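You operate a simulated robot arm through the tools that you are given. There is no shell and no other tool. Be economical: measure what you need, move in short steps, check, and stop when the job is done.

Carry out the task below with a simulated two-armed robot. There is one attempt and no reset: what you move stays moved.

JOB
Top up the parts washer to between Min and Max, then wash the nozzle inside on Short.
Fine: shut the fill lever before you start, run one cycle, turn the dial back to Off; don't drain.

Only the result counts: the job must be done as asked and must still hold three seconds after the hand-in. Knocking over, shifting, dropping, spilling or breaking anything else fails it.

ROBOT AND FRAMES
Two 7-joint arms with fingered hands on one trunk that stands fixed in place. Base frame: the origin is at the foot of the trunk, x ahead of it, y to its left, z up. Units: mm, rad, N and s.
The left shoulder is at [25, 171, 1323], the right one opposite. With the tool pointing down near the work surface each hand reaches from about 100 to 680 mm from the base axis, measured 20 degrees to its own side. Payload 4 kg a hand.
The TCP of each hand is the grasp point between the finger pads, 26 mm short of the fingertips. In the tool frame z runs along the fingers and y along their closing line. Largest opening 132 mm; the body of the gripper starts 73 mm behind the TCP. The gripper is a hand of 4 fingers: y runs from the thumb to the fingers, the wrist lies at [0, 0, -224] in the tool frame.
Orientation is that of the tool frame in the base frame, as [roll, pitch, yaw] about the fixed x, y, z axes, in that order (R = Rz(yaw) Ry(pitch) Rx(roll)). With the fingers straight down and closing along the base's y, the tool's x points along the base's -x, its y along +y and its z along -z.

CONTROLS
- The arms move only by the tool arm_command. It takes "left_commands", "right_commands" or both (then of equal length, played together; a hand with none holds still); each is a list of rows, each a list of 6 numbers: the shift along the tool's x, y, z in units of 400 mm (1.0 is 400 mm), then the turn, a rotation vector about the tool's x, y, z in units of 90 degrees (1.0 is 90 degrees). In form: [[x, y, z, wx, wy, wz], ...]. A call has 1 to 8 rows; each row is the pose to reach, as a shift and turn from the pose commanded when the call began, along the tool's axes at that moment. A call with a number of a shift or a turn outside -1 to 1 is refused whole. Each row takes 0.2 s and may step no farther than 50 mm and 0.15 rad from the row before; otherwise, the whole call is refused. A pose out of reach is approached as far as the arm can. The call stops where the force on the tool passes 70 N (or 10 N more than at its start, if that is more) or the arm is blocked; 0.2 s more then pass. In this call time passes only in rows, and 0.2 s behind the last. It gives the time, the measured TCP pose, the force on the tool (base axes), the opening and the grip force at its end, in the units of the frame above (readings bear some noise), with the torque about the TCP (base axes, N m) and any sound that the robot's microphone picked up.
- Cameras (640 x 400 px; columns grow to the right, rows downward): "scene" is now at [92.6, 40, 1493.8]; the picture's right is [0.47, -0.89, -0.00], its down [-0.54, -0.28, -0.79] and it looks along [0.70, 0.37, -0.61] (base axes); focal length 335 px, centre (320, 200). "left" rides on the left gripper at [-68, 2, -97] in its tool frame; the picture's right is [-0.03, -1.00, 0.00], its down [0.82, -0.02, -0.58] and it looks along [0.58, -0.01, 0.82] (tool axes); focal length 270 px, centre (320, 200). "right" rides on the right gripper at [68, 2, -97] in its tool frame; the picture's right is [-0.02, 1.00, 0.00], its down [-0.82, -0.02, -0.58] and it looks along [-0.58, -0.01, 0.82] (tool axes); focal length 270 px, centre (320, 200). There is no depth. A picture from a camera that has moved, and an enlarged one, comes with that camera's place and axes in the base frame and with its lens.
- grab_frame(camera): a new picture of that camera. No time passes.
- move_column(by): slides the trunk up (or, below 0, down) by that many mm; the arms and the scene camera ride with it, the base frame stays. It gives what a move gives, with no picture.
- set_fingers(finger1, finger2, finger3, thumb_bend, hand): sets how far each is bent, from 0 (flat) to 1 (curled in); at 0.3 the hand is open as for a grip, at 0.7 the pads meet at the TCP. One left out holds its place. A second passes; each finger stops where it meets its share of the squeeze, and holds until it gets a number again. It is the only way to open and close the hand. It gives what a move gives, with no picture; readings hold the bend of each and the force on the fingers (four entries, about 0 where the hand has none), thumb and palm.
- turn_head(pan, tilt): turns the head with the scene camera to pan (to the left, within 1.501 rad either way) and tilt (down, from -0.506 to 1.204), counted from straight ahead of the robot. It gives what a move gives.
- close_up(camera, box): a new picture of the part [left, top, right, bottom] of that camera's present view, enlarged. No time passes.
- hand_in(): hands the job in; it is judged then, once.

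Work in short steps. Places have to be worked out from the pictures, the camera data and where the tool is seen: move nearer, look again, correct. Check each grasp and each placing, and mend what went wrong. You have 120 turns and 78 pictures in all, those below and enlarged ones among them. Open the grippers and draw the arms clear of the work before you hand the job in, unless the task says otherwise; then end with one line.

The tools are called by a JSON object that holds its "fn" and its "kwargs". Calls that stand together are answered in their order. arm_command: Moves the arms, as the interface text tells. Its arguments: {"type":"object","properties":{"left_commands":{"type":"array","items":{"type":"array","items":{"type":"number"}}},"right_commands":{"type":"array","items":{"type":"array","items":{"type":"number"}}}},"required":[]} The other tools are called the same way: move_column (by) slides the trunk up or down; set_fingers (finger1, finger2, finger3, thumb_bend, hand) moves the fingers one by one; turn_head (pan, tilt) turns the head that bears the scene camera; grab_frame (camera) takes a picture; close_up (camera, box) takes an enlarged picture of a part of a camera's view; hand_in () hands the job in.

At the start:

```text
time: 0.0
left_tool_pos: [327.8, 435.4, 1272.0]
left_orientation: [3.141, 0.001, 3.141]
left_wrist_force: [0.5, -0.7, -0.7]
left_wrist_torque: [0.02, -0.03, 0.0]
left_finger_gap: 131.9
left_finger_force: 0.1
left_shape: jaw
left_bend: [0.3, 0.3, 0.3, 0.3]
left_finger forces: [0.0, 0.1, 0.1, 0.1, 0.0, 0.0]
right_tool_pos: [392.8, 70.5, 1280.1]
right_orientation: [-3.141, -0.001, 3.141]
right_wrist_force: [-0.2, -0.8, 0.2]
right_wrist_torque: [-0.02, 0.0, -0.01]
right_finger_gap: 132.0
right_finger_force: 0.1
right_shape: jaw
right_bend: [0.3, 0.3, 0.3, 0.3]
right_finger forces: [0.0, 0.0, 0.0, 0.0, 0.0, 0.0]
trunk travel left (down, up): [-550.0, 205.0]
head pan, tilt: [0.483, 0.654]
```

scene: 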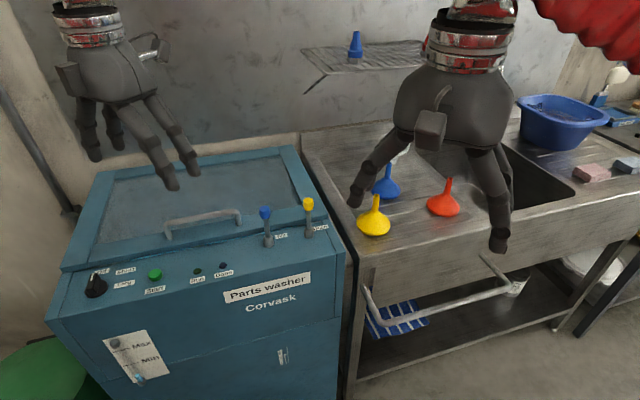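
right: 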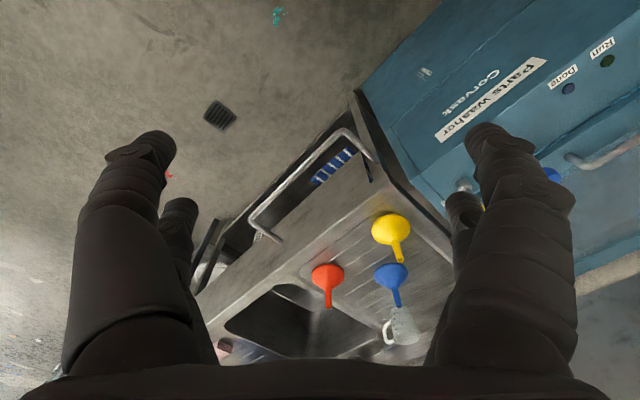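
left: 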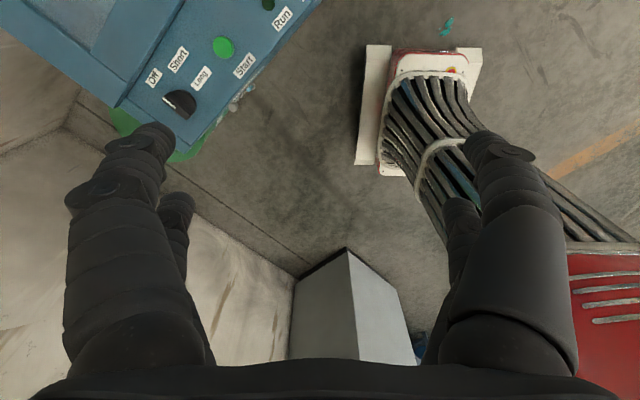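

The scene shows the washer with a dial, a Start button, two levers and a gauge. I enlarge the labels first.

{"fn": "close_up", "kwargs": {"camera": "scene", "box": [60, 180, 340, 355]}}

{"fn": "close_up", "kwargs": {"camera": "scene", "box": [90, 310, 190, 390]}}

{"fn": "close_up", "kwargs": {"camera": "scene", "box": [240, 190, 340, 252]}}

```text
2.29 times, centred on (200, 268) of scene
camera zoom: at [92.6, 40.0, 1493.8], right [0.47, -0.89, 0.0], down [-0.54, -0.28, -0.79], along [0.7, 0.37, -0.61], focal length 766 px, centre (594, 46)
```

zoom: 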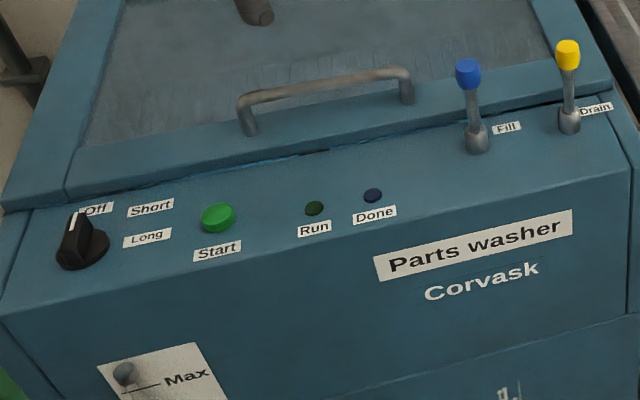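

```text
5.00 times, centred on (140, 350) of scene
camera zoom: at [92.6, 40.0, 1493.8], right [0.47, -0.89, 0.0], down [-0.54, -0.28, -0.79], along [0.7, 0.37, -0.61], focal length 1675 px, centre (1220, -550)
```

zoom: 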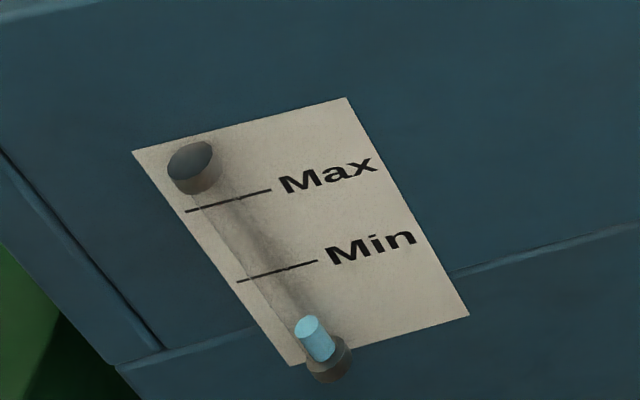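

```text
6.40 times, centred on (290, 221) of scene
camera zoom: at [92.6, 40.0, 1493.8], right [0.47, -0.89, 0.0], down [-0.54, -0.28, -0.79], along [0.7, 0.37, -0.61], focal length 2144 px, centre (512, 66)
```

zoom: 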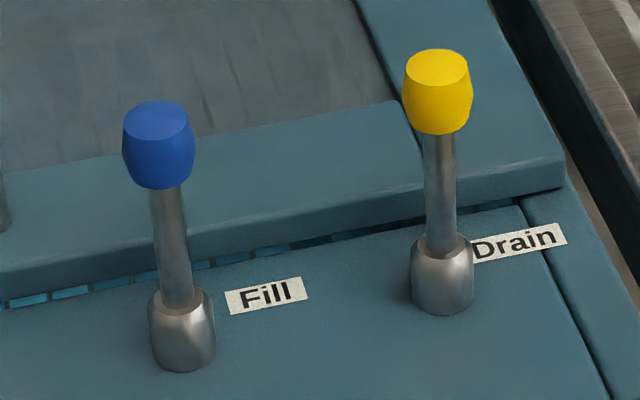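

Two-view estimates put the panel at z≈910: dial (262,655), Start (347,580), Fill lever (551,427) with its knob at z≈1005. I turn the head towards the washer for a better view of everything.

{"fn": "turn_head", "kwargs": {"pan": 0.85, "tilt": 0.75}}

{"fn": "grab_frame", "kwargs": {"camera": "scene"}}

```text
time: 0.8
left_tool_pos: [326.7, 434.5, 1273.3]
left_orientation: [-3.141, 0.0, -3.141]
left_wrist_force: [0.1, 0.5, -0.2]
left_wrist_torque: [-0.02, 0.04, -0.02]
left_finger_gap: 131.7
left_finger_force: 0.0
left_shape: jaw
left_bend: [0.3, 0.3, 0.3, 0.3]
left_finger forces: [0.0, 0.1, 0.1, 0.0, 0.1, 0.1]
right_tool_pos: [392.2, 68.0, 1279.9]
right_orientation: [3.141, 0.001, 3.139]
right_wrist_force: [-0.1, -1.0, -0.6]
right_wrist_torque: [0.02, -0.01, -0.02]
right_finger_gap: 131.8
right_finger_force: 0.2
right_shape: jaw
right_bend: [0.3, 0.3, 0.3, 0.3]
right_finger forces: [0.0, 0.0, 0.0, 0.0, 0.1, 0.0]
trunk travel left (down, up): [-550.0, 205.0]
head pan, tilt: [0.85, 0.75]
```

```text
71 pictures are left
camera scene: at [70.7, 61.9, 1485.7], right [0.75, -0.66, 0.0], down [-0.45, -0.51, -0.73], along [0.48, 0.55, -0.68], focal length 335 px, centre (320, 200)
```

scene: 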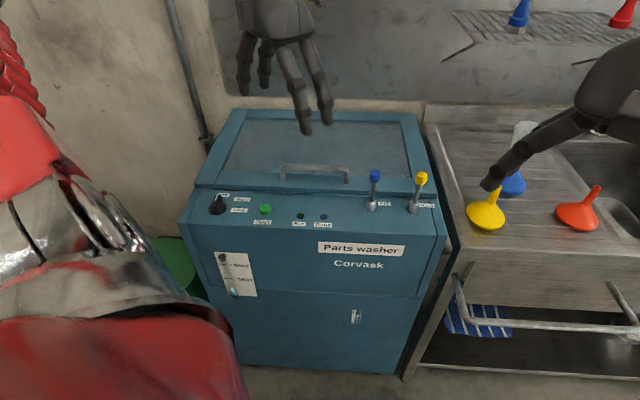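

The view is nearly head-on now. I enlarge the panel and the lid, to see whether the nozzle is inside.

{"fn": "close_up", "kwargs": {"camera": "scene", "box": [180, 100, 450, 269]}}

{"fn": "close_up", "kwargs": {"camera": "scene", "box": [200, 180, 340, 268]}}

{"fn": "close_up", "kwargs": {"camera": "scene", "box": [350, 155, 450, 218]}}

```text
2.37 times, centred on (315, 184) of scene
camera zoom: at [70.7, 61.9, 1485.7], right [0.75, -0.66, 0.0], down [-0.45, -0.51, -0.73], along [0.48, 0.55, -0.68], focal length 793 px, centre (332, 237)
```

zoom: 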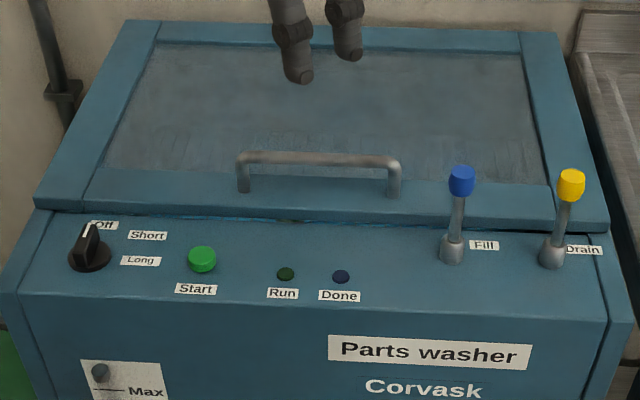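

```text
4.55 times, centred on (270, 224) of scene
camera zoom: at [70.7, 61.9, 1485.7], right [0.75, -0.66, 0.0], down [-0.45, -0.51, -0.73], along [0.48, 0.55, -0.68], focal length 1523 px, centre (547, 91)
```

zoom: 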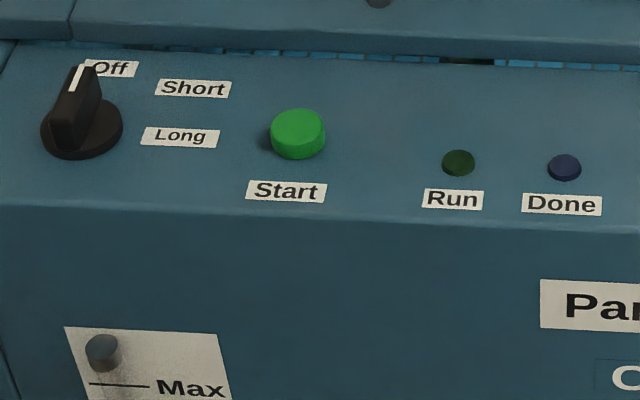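

```text
6.35 times, centred on (400, 186) of scene
camera zoom: at [70.7, 61.9, 1485.7], right [0.75, -0.66, 0.0], down [-0.45, -0.51, -0.73], along [0.48, 0.55, -0.68], focal length 2127 px, centre (-188, 286)
```

zoom: 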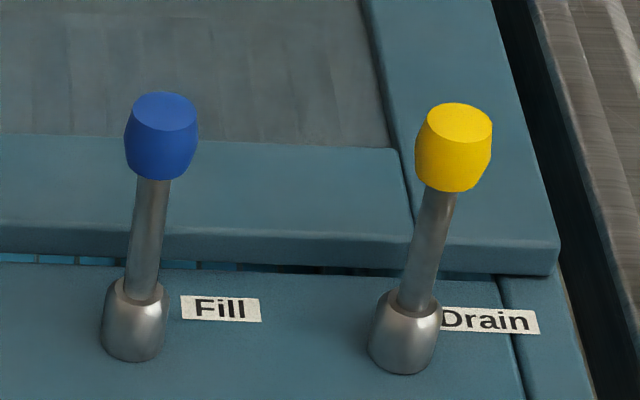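

The nozzle can't be made out through the glass, but both levers are upright (shut) and the Fill knob is around (551,424,~1000). I move the left hand above it, turned so it closes along the washer's front-back line.

{"fn": "arm_command", "kwargs": {"left_commands": [[-0.08, 0, 0.03, 0, 0, 0.06], [-0.16, 0, 0.08, 0, 0, 0.13], [-0.24, -0.01, 0.13, 0, 0, 0.19], [-0.32, -0.01, 0.18, 0, 0, 0.26], [-0.4, -0.02, 0.23, 0, 0, 0.32], [-0.48, -0.02, 0.28, 0, 0, 0.39], [-0.56, -0.025, 0.33, 0, 0, 0.45]]}}

{"fn": "grab_frame", "kwargs": {"camera": "left"}}

{"fn": "grab_frame", "kwargs": {"camera": "scene"}}

```text
time: 2.4
left_tool_pos: [551.5, 424.5, 1141.0]
left_orientation: [-3.139, -0.003, 2.434]
left_wrist_force: [0.7, -0.2, 0.3]
left_wrist_torque: [0.01, 0.04, 0.02]
left_finger_gap: 131.6
left_finger_force: 0.1
left_shape: jaw
left_bend: [0.3, 0.3, 0.3, 0.3]
left_finger forces: [0.0, 0.0, 0.0, 0.0, 0.1, 0.0]
right_tool_pos: [393.4, 69.7, 1280.0]
right_orientation: [-3.141, -0.002, 3.141]
right_wrist_force: [-0.1, 0.3, -0.5]
right_wrist_torque: [0.01, 0.01, -0.02]
right_finger_gap: 131.6
right_finger_force: 0.1
right_shape: jaw
right_bend: [0.3, 0.3, 0.3, 0.3]
right_finger forces: [0.1, 0.0, 0.1, 0.0, 0.1, 0.0]
trunk travel left (down, up): [-550.0, 205.0]
head pan, tilt: [0.85, 0.75]
```

```text
67 pictures are left
camera left: at [605.0, 382.3, 1237.6], right [-0.63, -0.78, 0.0], down [-0.63, 0.52, 0.58], along [-0.45, 0.36, -0.82], focal length 270 px, centre (320, 200)
```

left: 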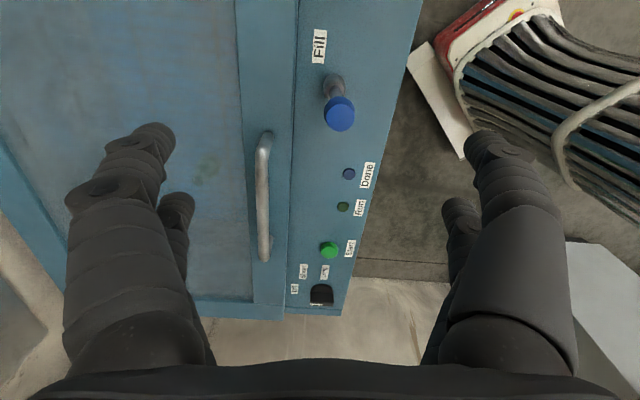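

```text
66 pictures are left
camera scene: at [72.6, 61.6, 1485.6], right [0.75, -0.66, 0.0], down [-0.45, -0.51, -0.73], along [0.48, 0.55, -0.68], focal length 335 px, centre (320, 200)
```

scene: 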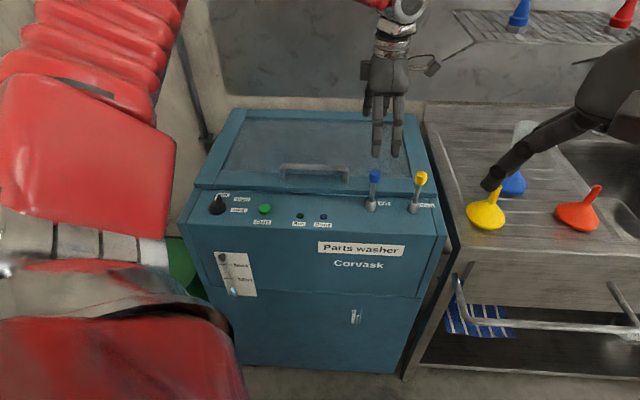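

Triangulating the blue knob gives (541,414,1020). I shift 15 mm frontwards and descend so the pads straddle the knob.

{"fn": "arm_command", "kwargs": {"left_commands": [[0, -0.0375, 0.08, 0, 0, 0], [0, -0.0375, 0.16, 0, 0, 0], [0, -0.0375, 0.24, 0, 0, 0], [0, -0.0375, 0.3125, 0, 0, 0]]}}

{"fn": "grab_frame", "kwargs": {"camera": "left"}}

{"fn": "grab_frame", "kwargs": {"camera": "scene"}}

```text
time: 3.4
left_tool_pos: [540.8, 412.7, 1016.2]
left_orientation: [-3.141, -0.002, 2.433]
left_wrist_force: [0.4, 0.4, 0.1]
left_wrist_torque: [0.0, 0.03, -0.01]
left_finger_gap: 131.9
left_finger_force: 0.0
left_shape: jaw
left_bend: [0.3, 0.3, 0.3, 0.3]
left_finger forces: [0.0, 0.1, 0.0, 0.0, 0.0, 0.0]
right_tool_pos: [393.7, 69.5, 1280.0]
right_orientation: [3.141, -0.002, 3.141]
right_wrist_force: [0.0, 0.0, 0.1]
right_wrist_torque: [0.0, 0.04, 0.01]
right_finger_gap: 131.9
right_finger_force: 0.0
right_shape: jaw
right_bend: [0.3, 0.3, 0.3, 0.3]
right_finger forces: [0.0, 0.0, 0.1, 0.0, 0.0, 0.0]
trunk travel left (down, up): [-550.0, 205.0]
head pan, tilt: [0.85, 0.75]
```

```text
65 pictures are left
camera left: at [594.7, 370.9, 1113.3], right [-0.63, -0.78, 0.0], down [-0.63, 0.51, 0.58], along [-0.45, 0.36, -0.82], focal length 270 px, centre (320, 200)
```

left: 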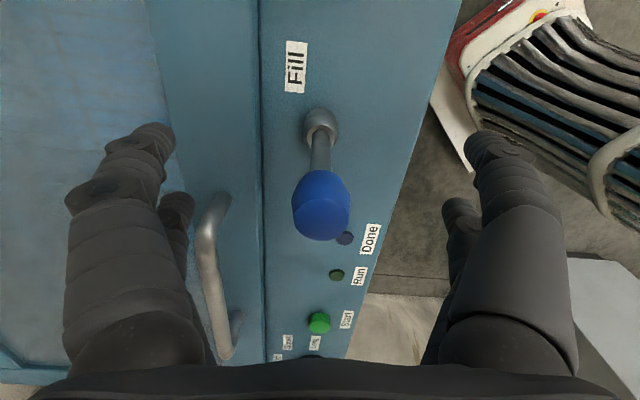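

```text
64 pictures are left
camera scene: at [71.9, 62.3, 1485.6], right [0.75, -0.66, 0.0], down [-0.45, -0.51, -0.73], along [0.48, 0.55, -0.68], focal length 335 px, centre (320, 200)
```

scene: 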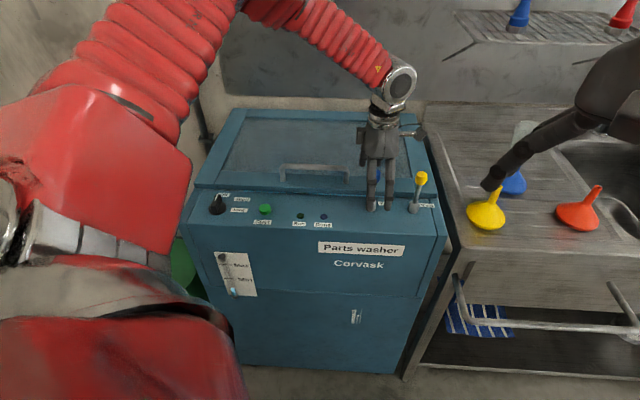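

The knob sits at the TCP in the left view (TCP projects to (320,200)). I close the hand on it.

{"fn": "set_fingers", "kwargs": {"hand": "left", "finger1": 0.66, "finger2": 0.66, "finger3": 0.66, "thumb_bend": 0.66}}

{"fn": "grab_frame", "kwargs": {"camera": "left"}}

```text
time: 4.4
left_tool_pos: [540.3, 413.7, 1017.0]
left_orientation: [3.141, 0.0, 2.435]
left_wrist_force: [-0.2, 0.1, 0.1]
left_wrist_torque: [0.01, 0.0, 0.01]
left_finger_gap: 14.2
left_finger_force: 0.1
left_shape: fingers
left_bend: [0.66, 0.66, 0.66, 0.66]
left_finger forces: [0.1, 0.1, 0.0, 0.0, 0.1, 0.0]
right_tool_pos: [393.9, 69.7, 1281.0]
right_orientation: [-3.142, -0.001, 3.141]
right_wrist_force: [-0.4, -0.2, 0.6]
right_wrist_torque: [0.0, 0.01, -0.01]
right_finger_gap: 131.9
right_finger_force: 0.1
right_shape: jaw
right_bend: [0.3, 0.3, 0.3, 0.3]
right_finger forces: [0.0, 0.0, 0.0, 0.0, 0.0, 0.0]
trunk travel left (down, up): [-550.0, 205.0]
head pan, tilt: [0.85, 0.75]
```

```text
63 pictures are left
camera left: at [593.9, 370.4, 1113.9], right [-0.63, -0.78, 0.0], down [-0.63, 0.51, 0.58], along [-0.45, 0.36, -0.82], focal length 270 px, centre (320, 200)
```

left: 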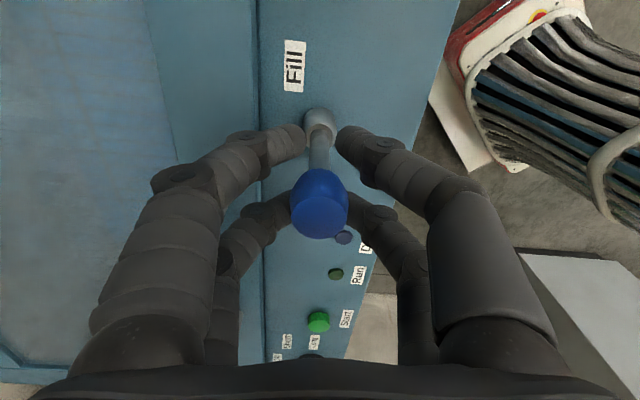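

The four fingertips cage the knob with a 14 mm gap but no contact yet. I squeeze further so that both pairs take hold of it.

{"fn": "set_fingers", "kwargs": {"hand": "left", "finger1": 0.72, "finger2": 0.72, "finger3": 0.72, "thumb_bend": 0.72}}

{"fn": "grab_frame", "kwargs": {"camera": "left"}}

```text
time: 5.4
left_tool_pos: [540.3, 413.6, 1016.6]
left_orientation: [-3.14, -0.001, 2.434]
left_wrist_force: [-0.1, 0.1, -0.1]
left_wrist_torque: [-0.02, 0.01, -0.02]
left_finger_gap: 0.0
left_finger_force: 0.1
left_shape: fingers
left_bend: [0.71, 0.71, 0.71, 0.71]
left_finger forces: [0.1, 0.0, 0.1, 0.0, 0.0, 0.0]
right_tool_pos: [393.6, 69.4, 1280.3]
right_orientation: [-3.141, -0.002, 3.141]
right_wrist_force: [0.2, 1.8, 0.0]
right_wrist_torque: [0.01, 0.0, 0.01]
right_finger_gap: 131.9
right_finger_force: 0.0
right_shape: jaw
right_bend: [0.3, 0.3, 0.3, 0.3]
right_finger forces: [0.1, 0.0, 0.1, 0.0, 0.0, 0.1]
trunk travel left (down, up): [-550.0, 205.0]
head pan, tilt: [0.85, 0.75]
```

```text
62 pictures are left
camera left: at [593.8, 370.5, 1113.9], right [-0.63, -0.78, 0.0], down [-0.63, 0.51, 0.58], along [-0.45, 0.36, -0.82], focal length 270 px, centre (320, 200)
```

left: 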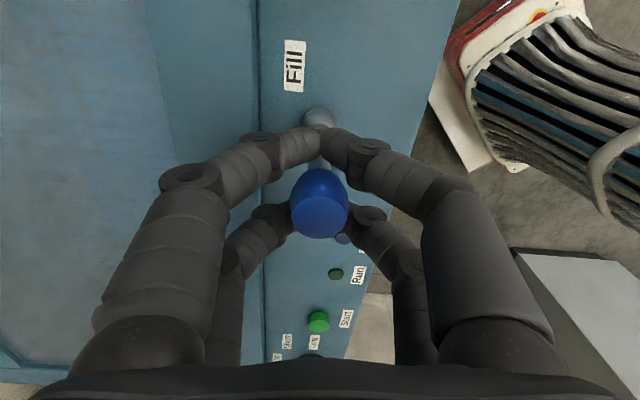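

The tips meet around the stem without gripping: the knob is in the gap between two finger pairs (about ±18 mm along tool x). I open, shift 18 mm along tool x, and grip it with the near pair.

{"fn": "set_fingers", "kwargs": {"hand": "left", "finger1": 0.45, "finger2": 0.45, "finger3": 0.45, "thumb_bend": 0.45}}

{"fn": "arm_command", "kwargs": {"left_commands": [[0.045, 0, 0, 0, 0, 0]]}}

{"fn": "set_fingers", "kwargs": {"hand": "left", "finger1": 0.72, "finger2": 0.72, "finger3": 0.72, "thumb_bend": 0.72}}

{"fn": "grab_frame", "kwargs": {"camera": "left"}}

```text
time: 6.4
left_tool_pos: [541.2, 413.2, 1017.7]
left_orientation: [-3.141, 0.0, 2.436]
left_wrist_force: [0.3, 0.7, 0.3]
left_wrist_torque: [0.03, 0.0, -0.01]
left_finger_gap: 82.5
left_finger_force: 0.1
left_shape: fingers
left_bend: [0.45, 0.45, 0.45, 0.45]
left_finger forces: [0.1, 0.0, 0.0, 0.0, 0.1, 0.0]
right_tool_pos: [391.8, 69.8, 1281.5]
right_orientation: [-3.141, -0.003, -3.141]
right_wrist_force: [-0.1, -0.4, 0.1]
right_wrist_torque: [0.0, 0.0, -0.02]
right_finger_gap: 131.8
right_finger_force: 0.0
right_shape: jaw
right_bend: [0.3, 0.3, 0.3, 0.3]
right_finger forces: [0.0, 0.0, 0.0, 0.0, 0.0, 0.0]
trunk travel left (down, up): [-550.0, 205.0]
head pan, tilt: [0.85, 0.75]
```

```text
time: 6.8
left_tool_pos: [524.9, 423.7, 1017.0]
left_orientation: [-3.139, 0.0, 2.433]
left_wrist_force: [-0.1, -0.2, -0.1]
left_wrist_torque: [-0.01, 0.01, -0.03]
left_finger_gap: 82.3
left_finger_force: 0.0
left_shape: fingers
left_bend: [0.45, 0.45, 0.45, 0.45]
left_finger forces: [0.1, 0.1, 0.0, 0.1, 0.0, 0.0]
right_tool_pos: [392.5, 70.1, 1281.4]
right_orientation: [3.141, 0.001, -3.14]
right_wrist_force: [-0.4, -0.1, -0.3]
right_wrist_torque: [-0.04, 0.02, 0.03]
right_finger_gap: 131.9
right_finger_force: 0.0
right_shape: jaw
right_bend: [0.3, 0.3, 0.3, 0.3]
right_finger forces: [0.0, 0.0, 0.0, 0.0, 0.0, 0.0]
trunk travel left (down, up): [-550.0, 205.0]
head pan, tilt: [0.85, 0.75]
```

```text
time: 7.8
left_tool_pos: [526.1, 423.9, 1017.5]
left_orientation: [-3.14, -0.001, 2.435]
left_wrist_force: [0.8, -2.2, -4.5]
left_wrist_torque: [0.04, 0.03, 0.0]
left_finger_gap: 9.4
left_finger_force: 4.8
left_shape: fingers
left_bend: [0.69, 0.71, 0.71, 0.69]
left_finger forces: [3.8, 0.1, 0.1, 0.0, 5.5, 0.0]
right_tool_pos: [394.1, 69.3, 1280.2]
right_orientation: [-3.141, -0.002, -3.141]
right_wrist_force: [-0.5, -0.1, 0.4]
right_wrist_torque: [-0.04, 0.0, 0.0]
right_finger_gap: 131.9
right_finger_force: 0.0
right_shape: jaw
right_bend: [0.3, 0.3, 0.3, 0.3]
right_finger forces: [0.1, 0.1, 0.1, 0.0, 0.0, 0.0]
trunk travel left (down, up): [-550.0, 205.0]
head pan, tilt: [0.85, 0.75]
```

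```text
61 pictures are left
camera left: at [580.2, 381.7, 1113.4], right [-0.63, -0.78, 0.0], down [-0.63, 0.51, 0.58], along [-0.45, 0.36, -0.82], focal length 270 px, centre (320, 200)
```

left: 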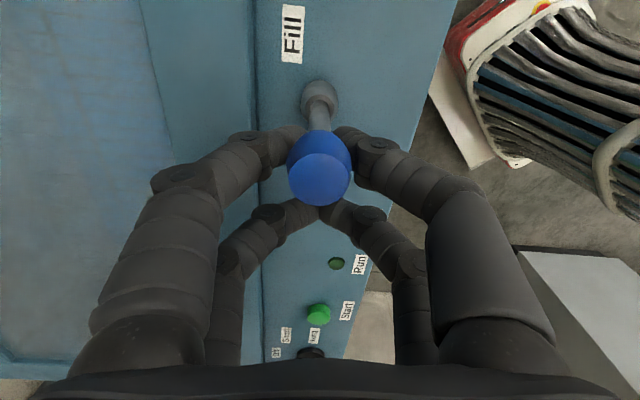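

Finger1 and the thumb now hold the lever (~5 N). I try drawing it 16 mm to the front in small rows, watching the force.

{"fn": "arm_command", "kwargs": {"left_commands": [[0, -0.01, 0, 0, 0, 0], [0, -0.02, 0, 0, 0, 0], [0, -0.03, 0.0, 0, 0, 0], [0, -0.04, 0.002, 0, 0, 0]]}}

{"fn": "grab_frame", "kwargs": {"camera": "left"}}

```text
time: 8.8
left_tool_pos: [517.1, 413.5, 1015.5]
left_orientation: [3.141, -0.002, 2.435]
left_wrist_force: [1.5, 3.9, -2.7]
left_wrist_torque: [0.2, -0.08, 0.05]
left_finger_gap: 10.9
left_finger_force: 7.4
left_shape: fingers
left_bend: [0.7, 0.71, 0.71, 0.69]
left_finger forces: [7.9, 0.1, 0.0, 0.0, 6.3, 0.1]
right_tool_pos: [393.6, 69.2, 1281.0]
right_orientation: [3.141, -0.002, 3.141]
right_wrist_force: [-0.1, -0.4, -0.5]
right_wrist_torque: [0.0, 0.0, -0.02]
right_finger_gap: 131.9
right_finger_force: 0.1
right_shape: jaw
right_bend: [0.3, 0.3, 0.3, 0.3]
right_finger forces: [0.0, 0.1, 0.0, 0.0, 0.0, 0.0]
trunk travel left (down, up): [-550.0, 205.0]
head pan, tilt: [0.85, 0.75]
```

```text
60 pictures are left
camera left: at [570.1, 370.8, 1112.0], right [-0.63, -0.78, 0.0], down [-0.63, 0.51, 0.58], along [-0.45, 0.36, -0.82], focal length 270 px, centre (320, 200)
```

left: 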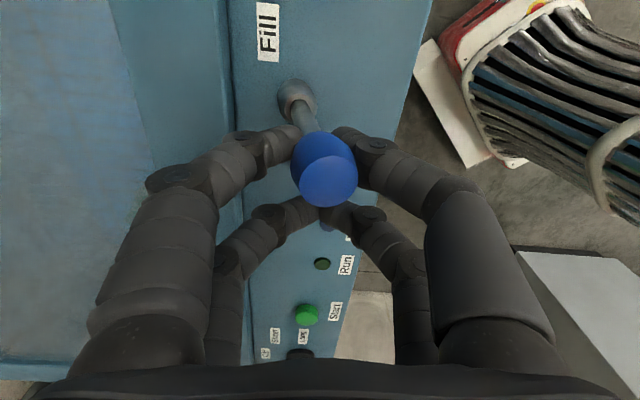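

The lever tilts freely to the front. I continue along its arc and check the gauge.

{"fn": "arm_command", "kwargs": {"left_commands": [[0, -0.01, 0.003, 0, 0, 0], [0, -0.02, 0.007, 0, 0, 0], [0, -0.03, 0.011, 0, 0, 0], [0, -0.04, 0.016, 0, 0, 0]]}}

{"fn": "close_up", "kwargs": {"camera": "scene", "box": [200, 180, 440, 330]}}

```text
time: 9.8
left_tool_pos: [506.7, 400.1, 1009.0]
left_orientation: [-3.14, 0.001, 2.436]
left_wrist_force: [-3.2, 8.4, 6.7]
left_wrist_torque: [0.31, -0.31, 0.03]
left_finger_gap: 13.4
left_finger_force: 10.0
left_shape: fingers
left_bend: [0.72, 0.71, 0.71, 0.68]
left_finger forces: [13.4, 0.0, 0.0, 0.1, 7.6, 0.0]
right_tool_pos: [391.9, 70.7, 1281.2]
right_orientation: [-3.14, 0.001, -3.141]
right_wrist_force: [-0.8, 0.3, 0.3]
right_wrist_torque: [-0.02, 0.03, -0.03]
right_finger_gap: 131.8
right_finger_force: 0.0
right_shape: jaw
right_bend: [0.3, 0.3, 0.3, 0.3]
right_finger forces: [0.1, 0.1, 0.0, 0.0, 0.0, 0.0]
trunk travel left (down, up): [-550.0, 205.0]
head pan, tilt: [0.85, 0.75]
```

```text
2.67 times, centred on (320, 255) of scene
camera zoom: at [69.9, 62.6, 1485.8], right [0.75, -0.66, 0.0], down [-0.45, -0.51, -0.73], along [0.48, 0.55, -0.68], focal length 893 px, centre (320, 53)
```

zoom: 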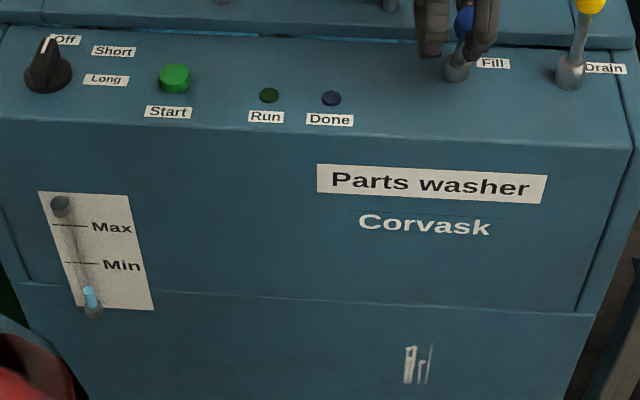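

The level hasn't visibly moved yet, and the lever keeps following. I tilt it farther, tilting the hand with it.

{"fn": "arm_command", "kwargs": {"left_commands": [[0, -0.012, 0.008, -0.05, 0, 0], [0, -0.024, 0.016, -0.1, 0, 0], [0, -0.036, 0.026, -0.15, 0, 0], [0, -0.048, 0.036, -0.2, 0, 0]]}}

{"fn": "grab_frame", "kwargs": {"camera": "left"}}

{"fn": "close_up", "kwargs": {"camera": "scene", "box": [200, 235, 280, 310]}}

```text
time: 10.8
left_tool_pos: [493.4, 384.5, 995.0]
left_orientation: [2.827, 0.001, 2.433]
left_wrist_force: [-1.8, 1.3, 6.0]
left_wrist_torque: [0.11, -0.25, 0.01]
left_finger_gap: 12.9
left_finger_force: 7.7
left_shape: fingers
left_bend: [0.71, 0.71, 0.71, 0.68]
left_finger forces: [9.3, 0.0, 0.1, 0.1, 6.1, 0.0]
right_tool_pos: [392.5, 70.4, 1280.8]
right_orientation: [-3.14, -0.001, -3.141]
right_wrist_force: [-0.7, -1.1, -0.2]
right_wrist_torque: [-0.03, -0.02, -0.06]
right_finger_gap: 132.2
right_finger_force: 0.1
right_shape: jaw
right_bend: [0.3, 0.3, 0.3, 0.3]
right_finger forces: [0.0, 0.0, 0.0, 0.1, 0.0, 0.1]
trunk travel left (down, up): [-550.0, 205.0]
head pan, tilt: [0.85, 0.75]
```

```text
58 pictures are left
camera left: at [527.5, 318.8, 1087.8], right [-0.6, -0.74, -0.31], down [-0.75, 0.38, 0.54], along [-0.28, 0.56, -0.78], focal length 270 px, centre (320, 200)
```

left: 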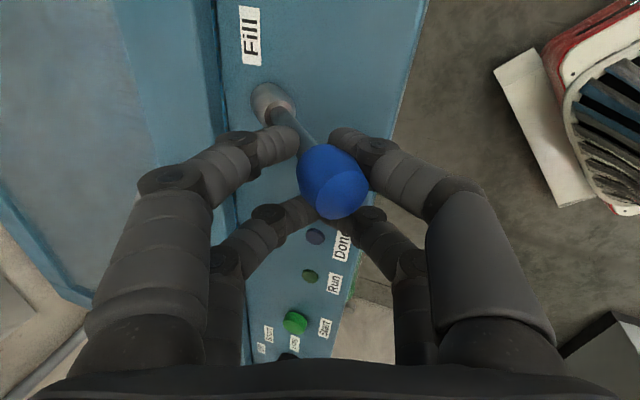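

```text
5.33 times, centred on (240, 272) of scene
camera zoom: at [69.9, 61.9, 1485.7], right [0.75, -0.66, 0.0], down [-0.45, -0.51, -0.73], along [0.48, 0.55, -0.68], focal length 1787 px, centre (747, -187)
```

zoom: 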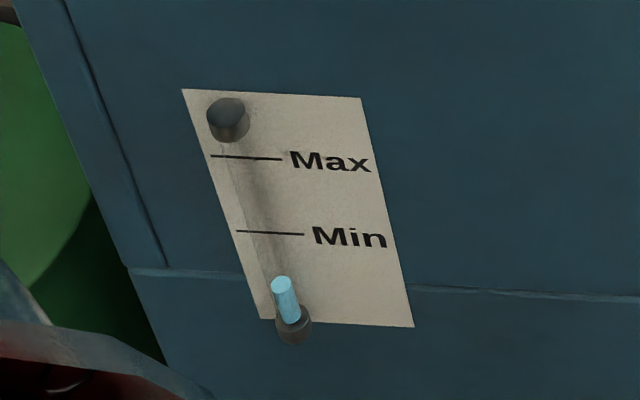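

The lever is at about 40°; the column tops out around row 282 with Min at 233. I tilt further and re-check for rise.

{"fn": "arm_command", "kwargs": {"left_commands": [[0, -0.012, 0.006, -0.05, 0, 0], [0, -0.024, 0.012, -0.1, 0, 0], [0, -0.036, 0.019, -0.15, 0, 0], [0, -0.048, 0.026, -0.2, 0, 0]]}}

{"fn": "close_up", "kwargs": {"camera": "scene", "box": [200, 235, 280, 310]}}

```text
time: 11.8
left_tool_pos: [483.8, 374.0, 980.3]
left_orientation: [2.509, 0.003, 2.435]
left_wrist_force: [1.1, 1.0, 11.9]
left_wrist_torque: [0.1, -0.37, 0.03]
left_finger_gap: 11.7
left_finger_force: 4.8
left_shape: fingers
left_bend: [0.71, 0.71, 0.71, 0.72]
left_finger forces: [9.6, 0.1, 0.0, 0.0, 0.0, 0.1]
right_tool_pos: [392.4, 69.9, 1281.4]
right_orientation: [3.141, 0.001, 3.14]
right_wrist_force: [-1.1, 0.2, -0.2]
right_wrist_torque: [-0.02, -0.03, 0.0]
right_finger_gap: 131.9
right_finger_force: 0.0
right_shape: jaw
right_bend: [0.3, 0.3, 0.3, 0.3]
right_finger forces: [0.0, 0.0, 0.1, 0.0, 0.0, 0.1]
trunk travel left (down, up): [-550.0, 205.0]
head pan, tilt: [0.85, 0.75]
```

```text
5.33 times, centred on (240, 272) of scene
camera zoom: at [70.3, 61.3, 1485.8], right [0.75, -0.66, 0.0], down [-0.45, -0.51, -0.73], along [0.48, 0.55, -0.68], focal length 1787 px, centre (747, -187)
```

zoom: 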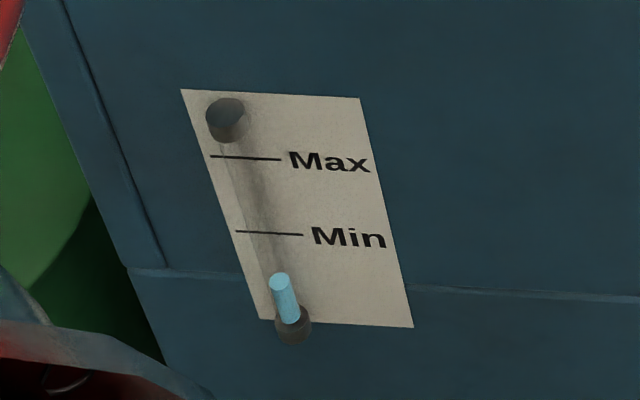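

The level rises slowly (~3 px/s). I look at the lever's state and push it a little more.

{"fn": "arm_command", "kwargs": {"left_commands": [[0, -0.01, 0.005, -0.05, 0, 0], [0, -0.02, 0.012, -0.1, 0, 0], [0, -0.03, 0.02, -0.13, 0, 0]]}}

{"fn": "grab_frame", "kwargs": {"camera": "left"}}

{"fn": "grab_frame", "kwargs": {"camera": "scene"}}

```text
time: 12.6
left_tool_pos: [474.5, 384.9, 985.3]
left_orientation: [2.313, -0.002, 2.438]
left_wrist_force: [0.2, 3.1, -2.2]
left_wrist_torque: [0.05, 0.07, 0.1]
left_finger_gap: 2.7
left_finger_force: 2.8
left_shape: fingers
left_bend: [0.7, 0.71, 0.71, 0.71]
left_finger forces: [3.1, 0.1, 0.0, 0.1, 3.0, 0.0]
left hand out of reach, approached as far as the arm can: row 2, 3
right_tool_pos: [392.4, 70.9, 1279.0]
right_orientation: [-3.141, 0.0, 3.141]
right_wrist_force: [-1.0, -0.3, 0.5]
right_wrist_torque: [0.01, 0.0, -0.03]
right_finger_gap: 131.8
right_finger_force: 0.0
right_shape: jaw
right_bend: [0.3, 0.3, 0.3, 0.3]
right_finger forces: [0.0, 0.1, 0.0, 0.0, 0.1, 0.0]
trunk travel left (down, up): [-550.0, 205.0]
head pan, tilt: [0.85, 0.75]
```

```text
55 pictures are left
camera left: at [481.2, 286.5, 1051.6], right [-0.42, -0.53, -0.74], down [-0.91, 0.19, 0.38], along [-0.06, 0.83, -0.56], focal length 270 px, centre (320, 200)
```

left: 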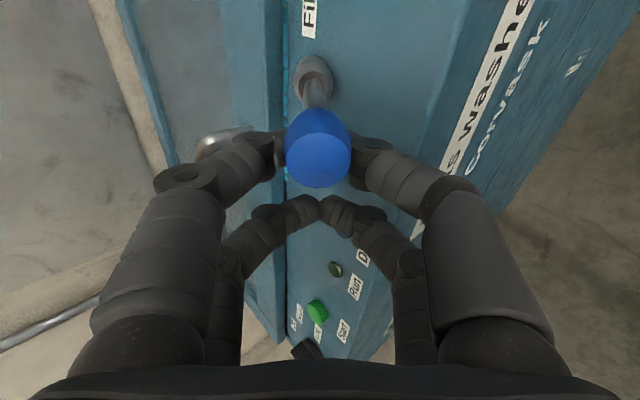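

```text
54 pictures are left
camera scene: at [70.7, 62.3, 1485.5], right [0.75, -0.66, 0.0], down [-0.45, -0.51, -0.73], along [0.48, 0.55, -0.68], focal length 335 px, centre (320, 200)
```

scene: 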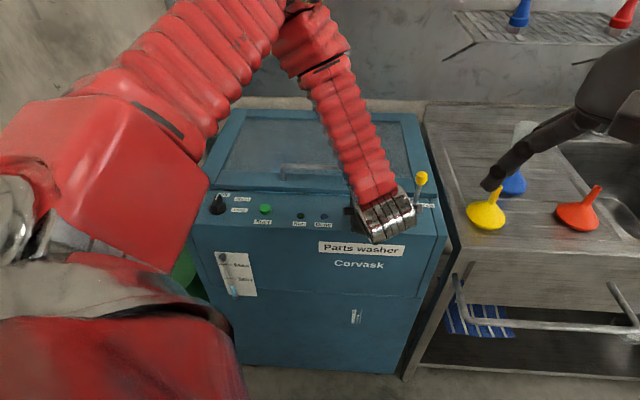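

The arm is at its reach limit with the lever at ~47°. I loosen the fingers so the lever stands by itself, and watch the level.

{"fn": "set_fingers", "kwargs": {"hand": "left", "finger1": 0.45, "finger2": 0.45, "finger3": 0.45, "thumb_bend": 0.45}}

{"fn": "close_up", "kwargs": {"camera": "scene", "box": [200, 235, 280, 310]}}

{"fn": "grab_frame", "kwargs": {"camera": "left"}}

```text
time: 13.6
left_tool_pos: [476.5, 384.8, 986.9]
left_orientation: [2.312, 0.0, 2.435]
left_wrist_force: [0.2, -0.6, 0.1]
left_wrist_torque: [0.0, 0.0, 0.01]
left_finger_gap: 82.4
left_finger_force: 0.0
left_shape: fingers
left_bend: [0.45, 0.45, 0.45, 0.45]
left_finger forces: [0.0, 0.0, 0.0, 0.0, 0.0, 0.0]
right_tool_pos: [393.0, 70.2, 1279.9]
right_orientation: [-3.141, -0.002, 3.14]
right_wrist_force: [-0.6, 0.0, 0.4]
right_wrist_torque: [0.03, -0.01, 0.03]
right_finger_gap: 131.8
right_finger_force: 0.1
right_shape: jaw
right_bend: [0.3, 0.3, 0.3, 0.3]
right_finger forces: [0.0, 0.0, 0.1, 0.0, 0.0, 0.0]
trunk travel left (down, up): [-550.0, 205.0]
head pan, tilt: [0.85, 0.75]
```

```text
5.33 times, centred on (240, 272) of scene
camera zoom: at [70.9, 61.9, 1485.7], right [0.75, -0.66, 0.0], down [-0.45, -0.51, -0.73], along [0.48, 0.55, -0.68], focal length 1787 px, centre (747, -187)
```

zoom: 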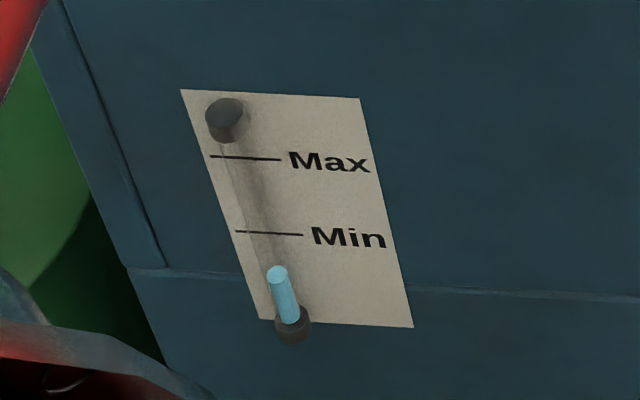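

```text
52 pictures are left
camera left: at [482.6, 285.7, 1053.1], right [-0.42, -0.53, -0.74], down [-0.91, 0.2, 0.37], along [-0.05, 0.83, -0.56], focal length 270 px, centre (320, 200)
```

left: 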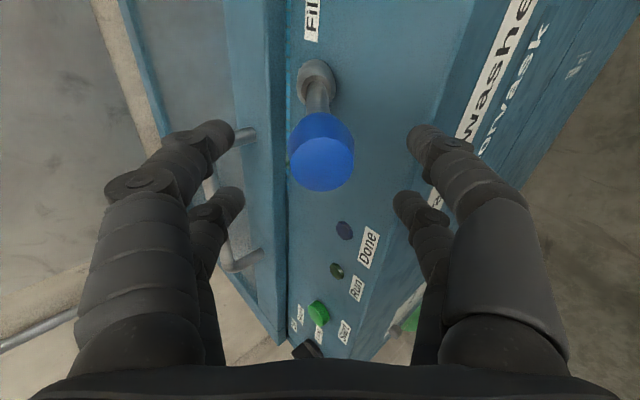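

The level is rising ~4 px/s and the lever holds itself open. I turn the hand back to a reachable tilt and let it wait around the knob.

{"fn": "arm_command", "kwargs": {"left_commands": [[0, 0.008, -0.005, 0.06, 0, 0], [0, 0.015, -0.01, 0.13, 0, 0], [0, 0.015, -0.01, 0.13, 0, 0], [0, 0.015, -0.01, 0.13, 0, 0], [0, 0.015, -0.01, 0.13, 0, 0], [0, 0.015, -0.01, 0.13, 0, 0], [0, 0.015, -0.01, 0.13, 0, 0], [0, 0.015, -0.01, 0.13, 0, 0]]}}

{"fn": "grab_frame", "kwargs": {"camera": "left"}}

{"fn": "close_up", "kwargs": {"camera": "scene", "box": [200, 235, 280, 310]}}

```text
time: 15.4
left_tool_pos: [476.9, 384.1, 995.1]
left_orientation: [2.513, 0.003, 2.436]
left_wrist_force: [-0.4, -0.5, 0.2]
left_wrist_torque: [0.02, -0.03, 0.02]
left_finger_gap: 82.6
left_finger_force: 0.1
left_shape: fingers
left_bend: [0.45, 0.45, 0.45, 0.45]
left_finger forces: [0.0, 0.0, 0.0, 0.1, 0.0, 0.1]
right_tool_pos: [392.4, 69.7, 1279.6]
right_orientation: [3.141, -0.002, -3.14]
right_wrist_force: [0.7, -0.3, 0.2]
right_wrist_torque: [0.0, 0.0, 0.03]
right_finger_gap: 132.0
right_finger_force: 0.0
right_shape: jaw
right_bend: [0.3, 0.3, 0.3, 0.3]
right_finger forces: [0.0, 0.1, 0.0, 0.0, 0.0, 0.0]
trunk travel left (down, up): [-550.0, 205.0]
head pan, tilt: [0.85, 0.75]
```

```text
51 pictures are left
camera left: at [493.2, 297.6, 1073.1], right [-0.51, -0.63, -0.59], down [-0.85, 0.26, 0.46], along [-0.14, 0.73, -0.67], focal length 270 px, centre (320, 200)
```

left: 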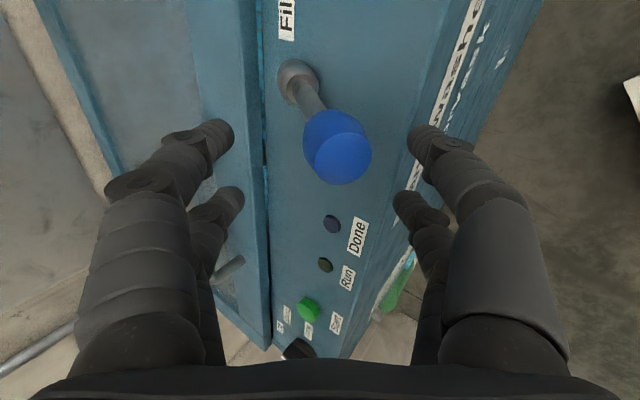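

```text
5.33 times, centred on (240, 272) of scene
camera zoom: at [70.9, 62.0, 1485.7], right [0.75, -0.66, 0.0], down [-0.45, -0.51, -0.73], along [0.48, 0.55, -0.68], focal length 1787 px, centre (747, -187)
```

zoom: 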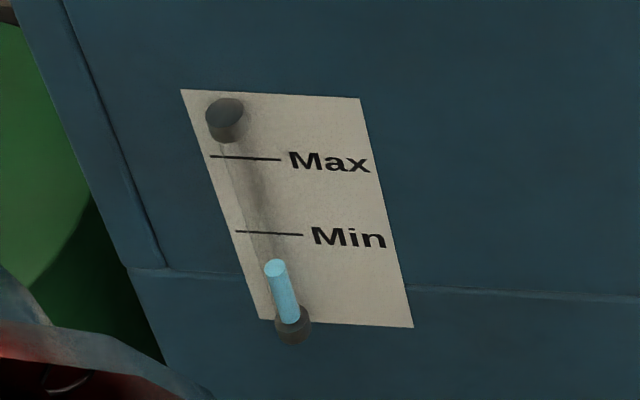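

The level is at row ~266 and rising 4.4 px/s; I aim for about 210 (midway with parallax), so I begin shutting near t=25 s. I centre the hand on the lever (7 mm frontwards) while waiting.

{"fn": "arm_command", "kwargs": {"left_commands": [[0, -0.018, 0, 0, 0, 0], [0, -0.018, 0, 0, 0, 0], [0, -0.018, 0, 0, 0, 0], [0, -0.018, 0, 0, 0, 0], [0, -0.018, 0, 0, 0, 0], [0, -0.018, 0, 0, 0, 0], [0, -0.018, 0, 0, 0, 0], [0, -0.018, 0, 0, 0, 0]]}}

{"fn": "arm_command", "kwargs": {"left_commands": [[0, 0, 0, 0, 0, 0], [0, 0, 0, 0, 0, 0], [0, 0, 0, 0, 0, 0], [0, 0, 0, 0, 0, 0], [0, 0, 0, 0, 0, 0], [0, 0, 0, 0, 0, 0], [0, 0, 0, 0, 0, 0], [0, 0, 0, 0, 0, 0]]}}

{"fn": "close_up", "kwargs": {"camera": "scene", "box": [200, 235, 280, 310]}}

{"fn": "grab_frame", "kwargs": {"camera": "left"}}

```text
time: 17.2
left_tool_pos: [474.5, 380.3, 990.0]
left_orientation: [2.513, 0.0, 2.435]
left_wrist_force: [0.7, 0.2, -0.1]
left_wrist_torque: [0.01, 0.0, -0.03]
left_finger_gap: 82.7
left_finger_force: 0.1
left_shape: fingers
left_bend: [0.45, 0.45, 0.45, 0.45]
left_finger forces: [0.0, 0.0, 0.0, 0.1, 0.0, 0.0]
right_tool_pos: [391.9, 70.2, 1280.7]
right_orientation: [-3.141, -0.002, 3.14]
right_wrist_force: [0.3, -0.5, 0.5]
right_wrist_torque: [-0.01, 0.04, -0.05]
right_finger_gap: 131.7
right_finger_force: 0.0
right_shape: jaw
right_bend: [0.3, 0.3, 0.3, 0.3]
right_finger forces: [0.0, 0.0, 0.0, 0.0, 0.1, 0.0]
trunk travel left (down, up): [-550.0, 205.0]
head pan, tilt: [0.85, 0.75]
```

```text
time: 19.0
left_tool_pos: [473.7, 380.9, 988.5]
left_orientation: [2.513, 0.0, 2.435]
left_wrist_force: [-0.8, -0.2, -0.2]
left_wrist_torque: [0.05, 0.0, 0.04]
left_finger_gap: 82.3
left_finger_force: 0.1
left_shape: fingers
left_bend: [0.45, 0.45, 0.45, 0.45]
left_finger forces: [0.1, 0.1, 0.0, 0.0, 0.0, 0.1]
right_tool_pos: [393.6, 70.6, 1282.1]
right_orientation: [-3.141, -0.002, 3.141]
right_wrist_force: [0.0, 0.0, 0.1]
right_wrist_torque: [0.0, 0.0, 0.02]
right_finger_gap: 131.8
right_finger_force: 0.1
right_shape: jaw
right_bend: [0.3, 0.3, 0.3, 0.3]
right_finger forces: [0.1, 0.0, 0.1, 0.0, 0.0, 0.0]
trunk travel left (down, up): [-550.0, 205.0]
head pan, tilt: [0.85, 0.75]
```

```text
5.33 times, centred on (240, 272) of scene
camera zoom: at [70.9, 61.9, 1485.7], right [0.75, -0.66, 0.0], down [-0.45, -0.51, -0.73], along [0.48, 0.55, -0.68], focal length 1787 px, centre (747, -187)
```

zoom: 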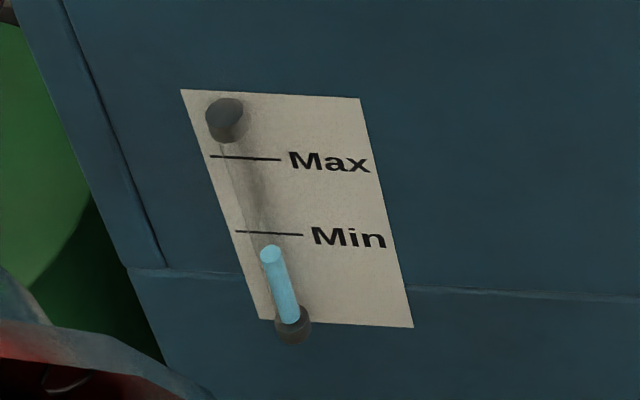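

```text
48 pictures are left
camera left: at [489.9, 293.8, 1068.6], right [-0.51, -0.63, -0.59], down [-0.85, 0.26, 0.46], along [-0.14, 0.73, -0.67], focal length 270 px, centre (320, 200)
```

left: 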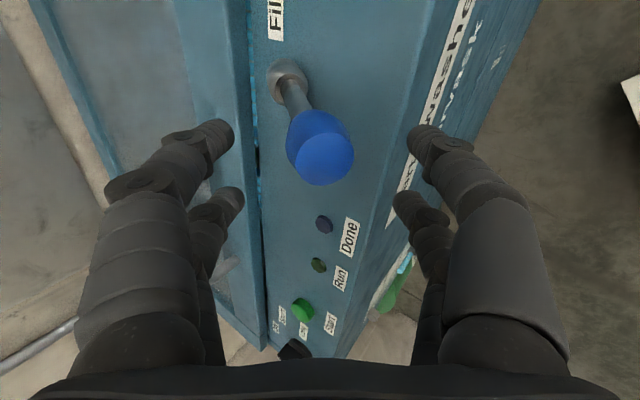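

The level is at row ~253 and the knob is centred between the fingers. I hold still for about 5.4 s more.

{"fn": "arm_command", "kwargs": {"left_commands": [[0, 0, 0, 0, 0, 0], [0, 0, 0, 0, 0, 0], [0, 0, 0, 0, 0, 0], [0, 0, 0, 0, 0, 0], [0, 0, 0, 0, 0, 0], [0, 0, 0, 0, 0, 0], [0, 0, 0, 0, 0, 0], [0, 0, 0, 0, 0, 0]]}}

{"fn": "arm_command", "kwargs": {"left_commands": [[0, 0, 0, 0, 0, 0], [0, 0, 0, 0, 0, 0], [0, 0, 0, 0, 0, 0], [0, 0, 0, 0, 0, 0], [0, 0, 0, 0, 0, 0], [0, 0, 0, 0, 0, 0], [0, 0, 0, 0, 0, 0], [0, 0, 0, 0, 0, 0]]}}

{"fn": "arm_command", "kwargs": {"left_commands": [[0, 0, 0, 0, 0, 0], [0, 0, 0, 0, 0, 0], [0, 0, 0, 0, 0, 0], [0, 0, 0, 0, 0, 0], [0, 0, 0, 0, 0, 0], [0, 0, 0, 0, 0, 0], [0, 0, 0, 0, 0, 0], [0, 0, 0, 0, 0, 0]]}}

{"fn": "close_up", "kwargs": {"camera": "scene", "box": [200, 235, 280, 310]}}

```text
time: 20.8
left_tool_pos: [474.0, 380.7, 989.8]
left_orientation: [2.514, 0.002, 2.435]
left_wrist_force: [-0.4, 0.4, 0.4]
left_wrist_torque: [-0.02, 0.0, 0.01]
left_finger_gap: 82.8
left_finger_force: 0.0
left_shape: fingers
left_bend: [0.45, 0.45, 0.45, 0.45]
left_finger forces: [0.0, 0.1, 0.0, 0.0, 0.0, 0.1]
right_tool_pos: [392.4, 70.2, 1281.0]
right_orientation: [3.141, -0.002, -3.141]
right_wrist_force: [-0.3, 0.3, 0.8]
right_wrist_torque: [-0.01, -0.01, -0.02]
right_finger_gap: 131.8
right_finger_force: 0.1
right_shape: jaw
right_bend: [0.3, 0.3, 0.3, 0.3]
right_finger forces: [0.1, 0.0, 0.0, 0.1, 0.0, 0.0]
trunk travel left (down, up): [-550.0, 205.0]
head pan, tilt: [0.85, 0.75]
```

```text
time: 22.6
left_tool_pos: [473.7, 380.4, 990.0]
left_orientation: [2.513, 0.001, 2.434]
left_wrist_force: [0.6, 0.5, -0.6]
left_wrist_torque: [0.02, -0.03, 0.02]
left_finger_gap: 82.5
left_finger_force: 0.0
left_shape: fingers
left_bend: [0.45, 0.45, 0.45, 0.45]
left_finger forces: [0.0, 0.1, 0.0, 0.1, 0.1, 0.0]
right_tool_pos: [392.4, 70.0, 1281.3]
right_orientation: [-3.141, 0.0, -3.141]
right_wrist_force: [-0.3, -0.2, 0.2]
right_wrist_torque: [-0.02, -0.02, 0.0]
right_finger_gap: 131.8
right_finger_force: 0.0
right_shape: jaw
right_bend: [0.3, 0.3, 0.3, 0.3]
right_finger forces: [0.0, 0.0, 0.1, 0.1, 0.0, 0.0]
trunk travel left (down, up): [-550.0, 205.0]
head pan, tilt: [0.85, 0.75]
```

```text
time: 24.4
left_tool_pos: [473.8, 379.7, 989.8]
left_orientation: [2.515, 0.001, 2.435]
left_wrist_force: [0.2, 0.0, 0.6]
left_wrist_torque: [0.0, -0.01, -0.03]
left_finger_gap: 82.4
left_finger_force: 0.0
left_shape: fingers
left_bend: [0.45, 0.45, 0.45, 0.45]
left_finger forces: [0.0, 0.0, 0.0, 0.0, 0.0, 0.1]
right_tool_pos: [392.6, 71.4, 1279.8]
right_orientation: [-3.141, -0.003, -3.14]
right_wrist_force: [0.4, -0.4, 0.3]
right_wrist_torque: [-0.03, 0.04, 0.01]
right_finger_gap: 131.7
right_finger_force: 0.0
right_shape: jaw
right_bend: [0.3, 0.3, 0.3, 0.3]
right_finger forces: [0.0, 0.1, 0.0, 0.1, 0.0, 0.0]
trunk travel left (down, up): [-550.0, 205.0]
head pan, tilt: [0.85, 0.75]
```

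```text
5.33 times, centred on (240, 272) of scene
camera zoom: at [70.9, 61.9, 1485.7], right [0.75, -0.66, 0.0], down [-0.45, -0.51, -0.73], along [0.48, 0.55, -0.68], focal length 1787 px, centre (747, -187)
```

zoom: 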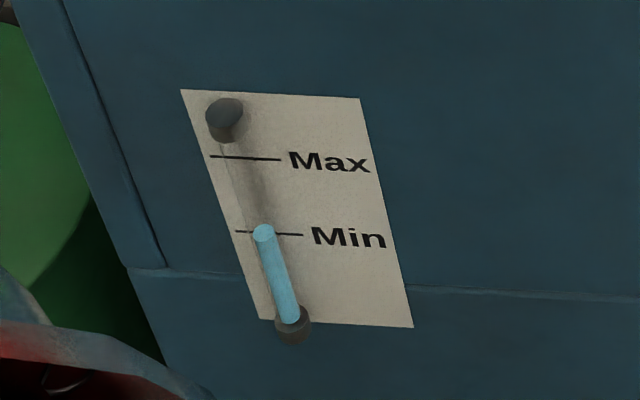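

The level reached row ~233. One more hold, then I grip the lever.

{"fn": "arm_command", "kwargs": {"left_commands": [[0, 0, 0, 0, 0, 0], [0, 0, 0, 0, 0, 0], [0, 0, 0, 0, 0, 0], [0, 0, 0, 0, 0, 0], [0, 0, 0, 0, 0, 0], [0, 0, 0, 0, 0, 0], [0, 0, 0, 0, 0, 0], [0, 0, 0, 0, 0, 0]]}}

{"fn": "set_fingers", "kwargs": {"hand": "left", "finger1": 0.72, "finger2": 0.72, "finger3": 0.72, "thumb_bend": 0.72}}

{"fn": "grab_frame", "kwargs": {"camera": "left"}}

```text
time: 26.2
left_tool_pos: [474.1, 380.4, 989.3]
left_orientation: [2.515, -0.001, 2.434]
left_wrist_force: [0.6, -0.5, 0.3]
left_wrist_torque: [0.0, -0.05, 0.02]
left_finger_gap: 82.6
left_finger_force: 0.0
left_shape: fingers
left_bend: [0.45, 0.45, 0.45, 0.45]
left_finger forces: [0.0, 0.1, 0.0, 0.0, 0.0, 0.0]
right_tool_pos: [391.4, 71.2, 1280.2]
right_orientation: [-3.141, -0.003, -3.14]
right_wrist_force: [-0.1, 0.5, -0.6]
right_wrist_torque: [0.0, 0.03, 0.0]
right_finger_gap: 132.0
right_finger_force: 0.1
right_shape: jaw
right_bend: [0.3, 0.3, 0.3, 0.3]
right_finger forces: [0.0, 0.0, 0.0, 0.0, 0.0, 0.0]
trunk travel left (down, up): [-550.0, 205.0]
head pan, tilt: [0.85, 0.75]
```

```text
time: 27.2
left_tool_pos: [474.3, 382.6, 989.6]
left_orientation: [2.514, 0.0, 2.434]
left_wrist_force: [0.2, 3.9, -0.9]
left_wrist_torque: [0.06, 0.01, 0.09]
left_finger_gap: 9.7
left_finger_force: 4.5
left_shape: fingers
left_bend: [0.68, 0.71, 0.71, 0.69]
left_finger forces: [4.8, 0.1, 0.0, 0.1, 3.9, 0.0]
right_tool_pos: [392.7, 70.6, 1279.9]
right_orientation: [3.141, -0.002, -3.142]
right_wrist_force: [-0.1, -0.5, 1.3]
right_wrist_torque: [0.01, 0.03, 0.0]
right_finger_gap: 132.0
right_finger_force: 0.1
right_shape: jaw
right_bend: [0.3, 0.3, 0.3, 0.3]
right_finger forces: [0.0, 0.0, 0.1, 0.1, 0.0, 0.0]
trunk travel left (down, up): [-550.0, 205.0]
head pan, tilt: [0.85, 0.75]
```

```text
46 pictures are left
camera left: at [490.0, 294.4, 1068.3], right [-0.51, -0.63, -0.59], down [-0.85, 0.26, 0.46], along [-0.14, 0.73, -0.67], focal length 270 px, centre (320, 200)
```

left: 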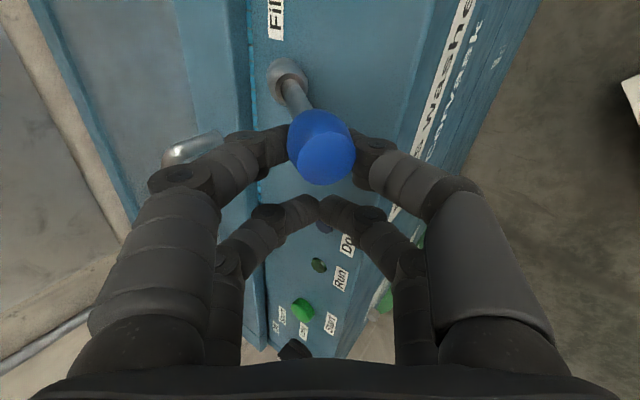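

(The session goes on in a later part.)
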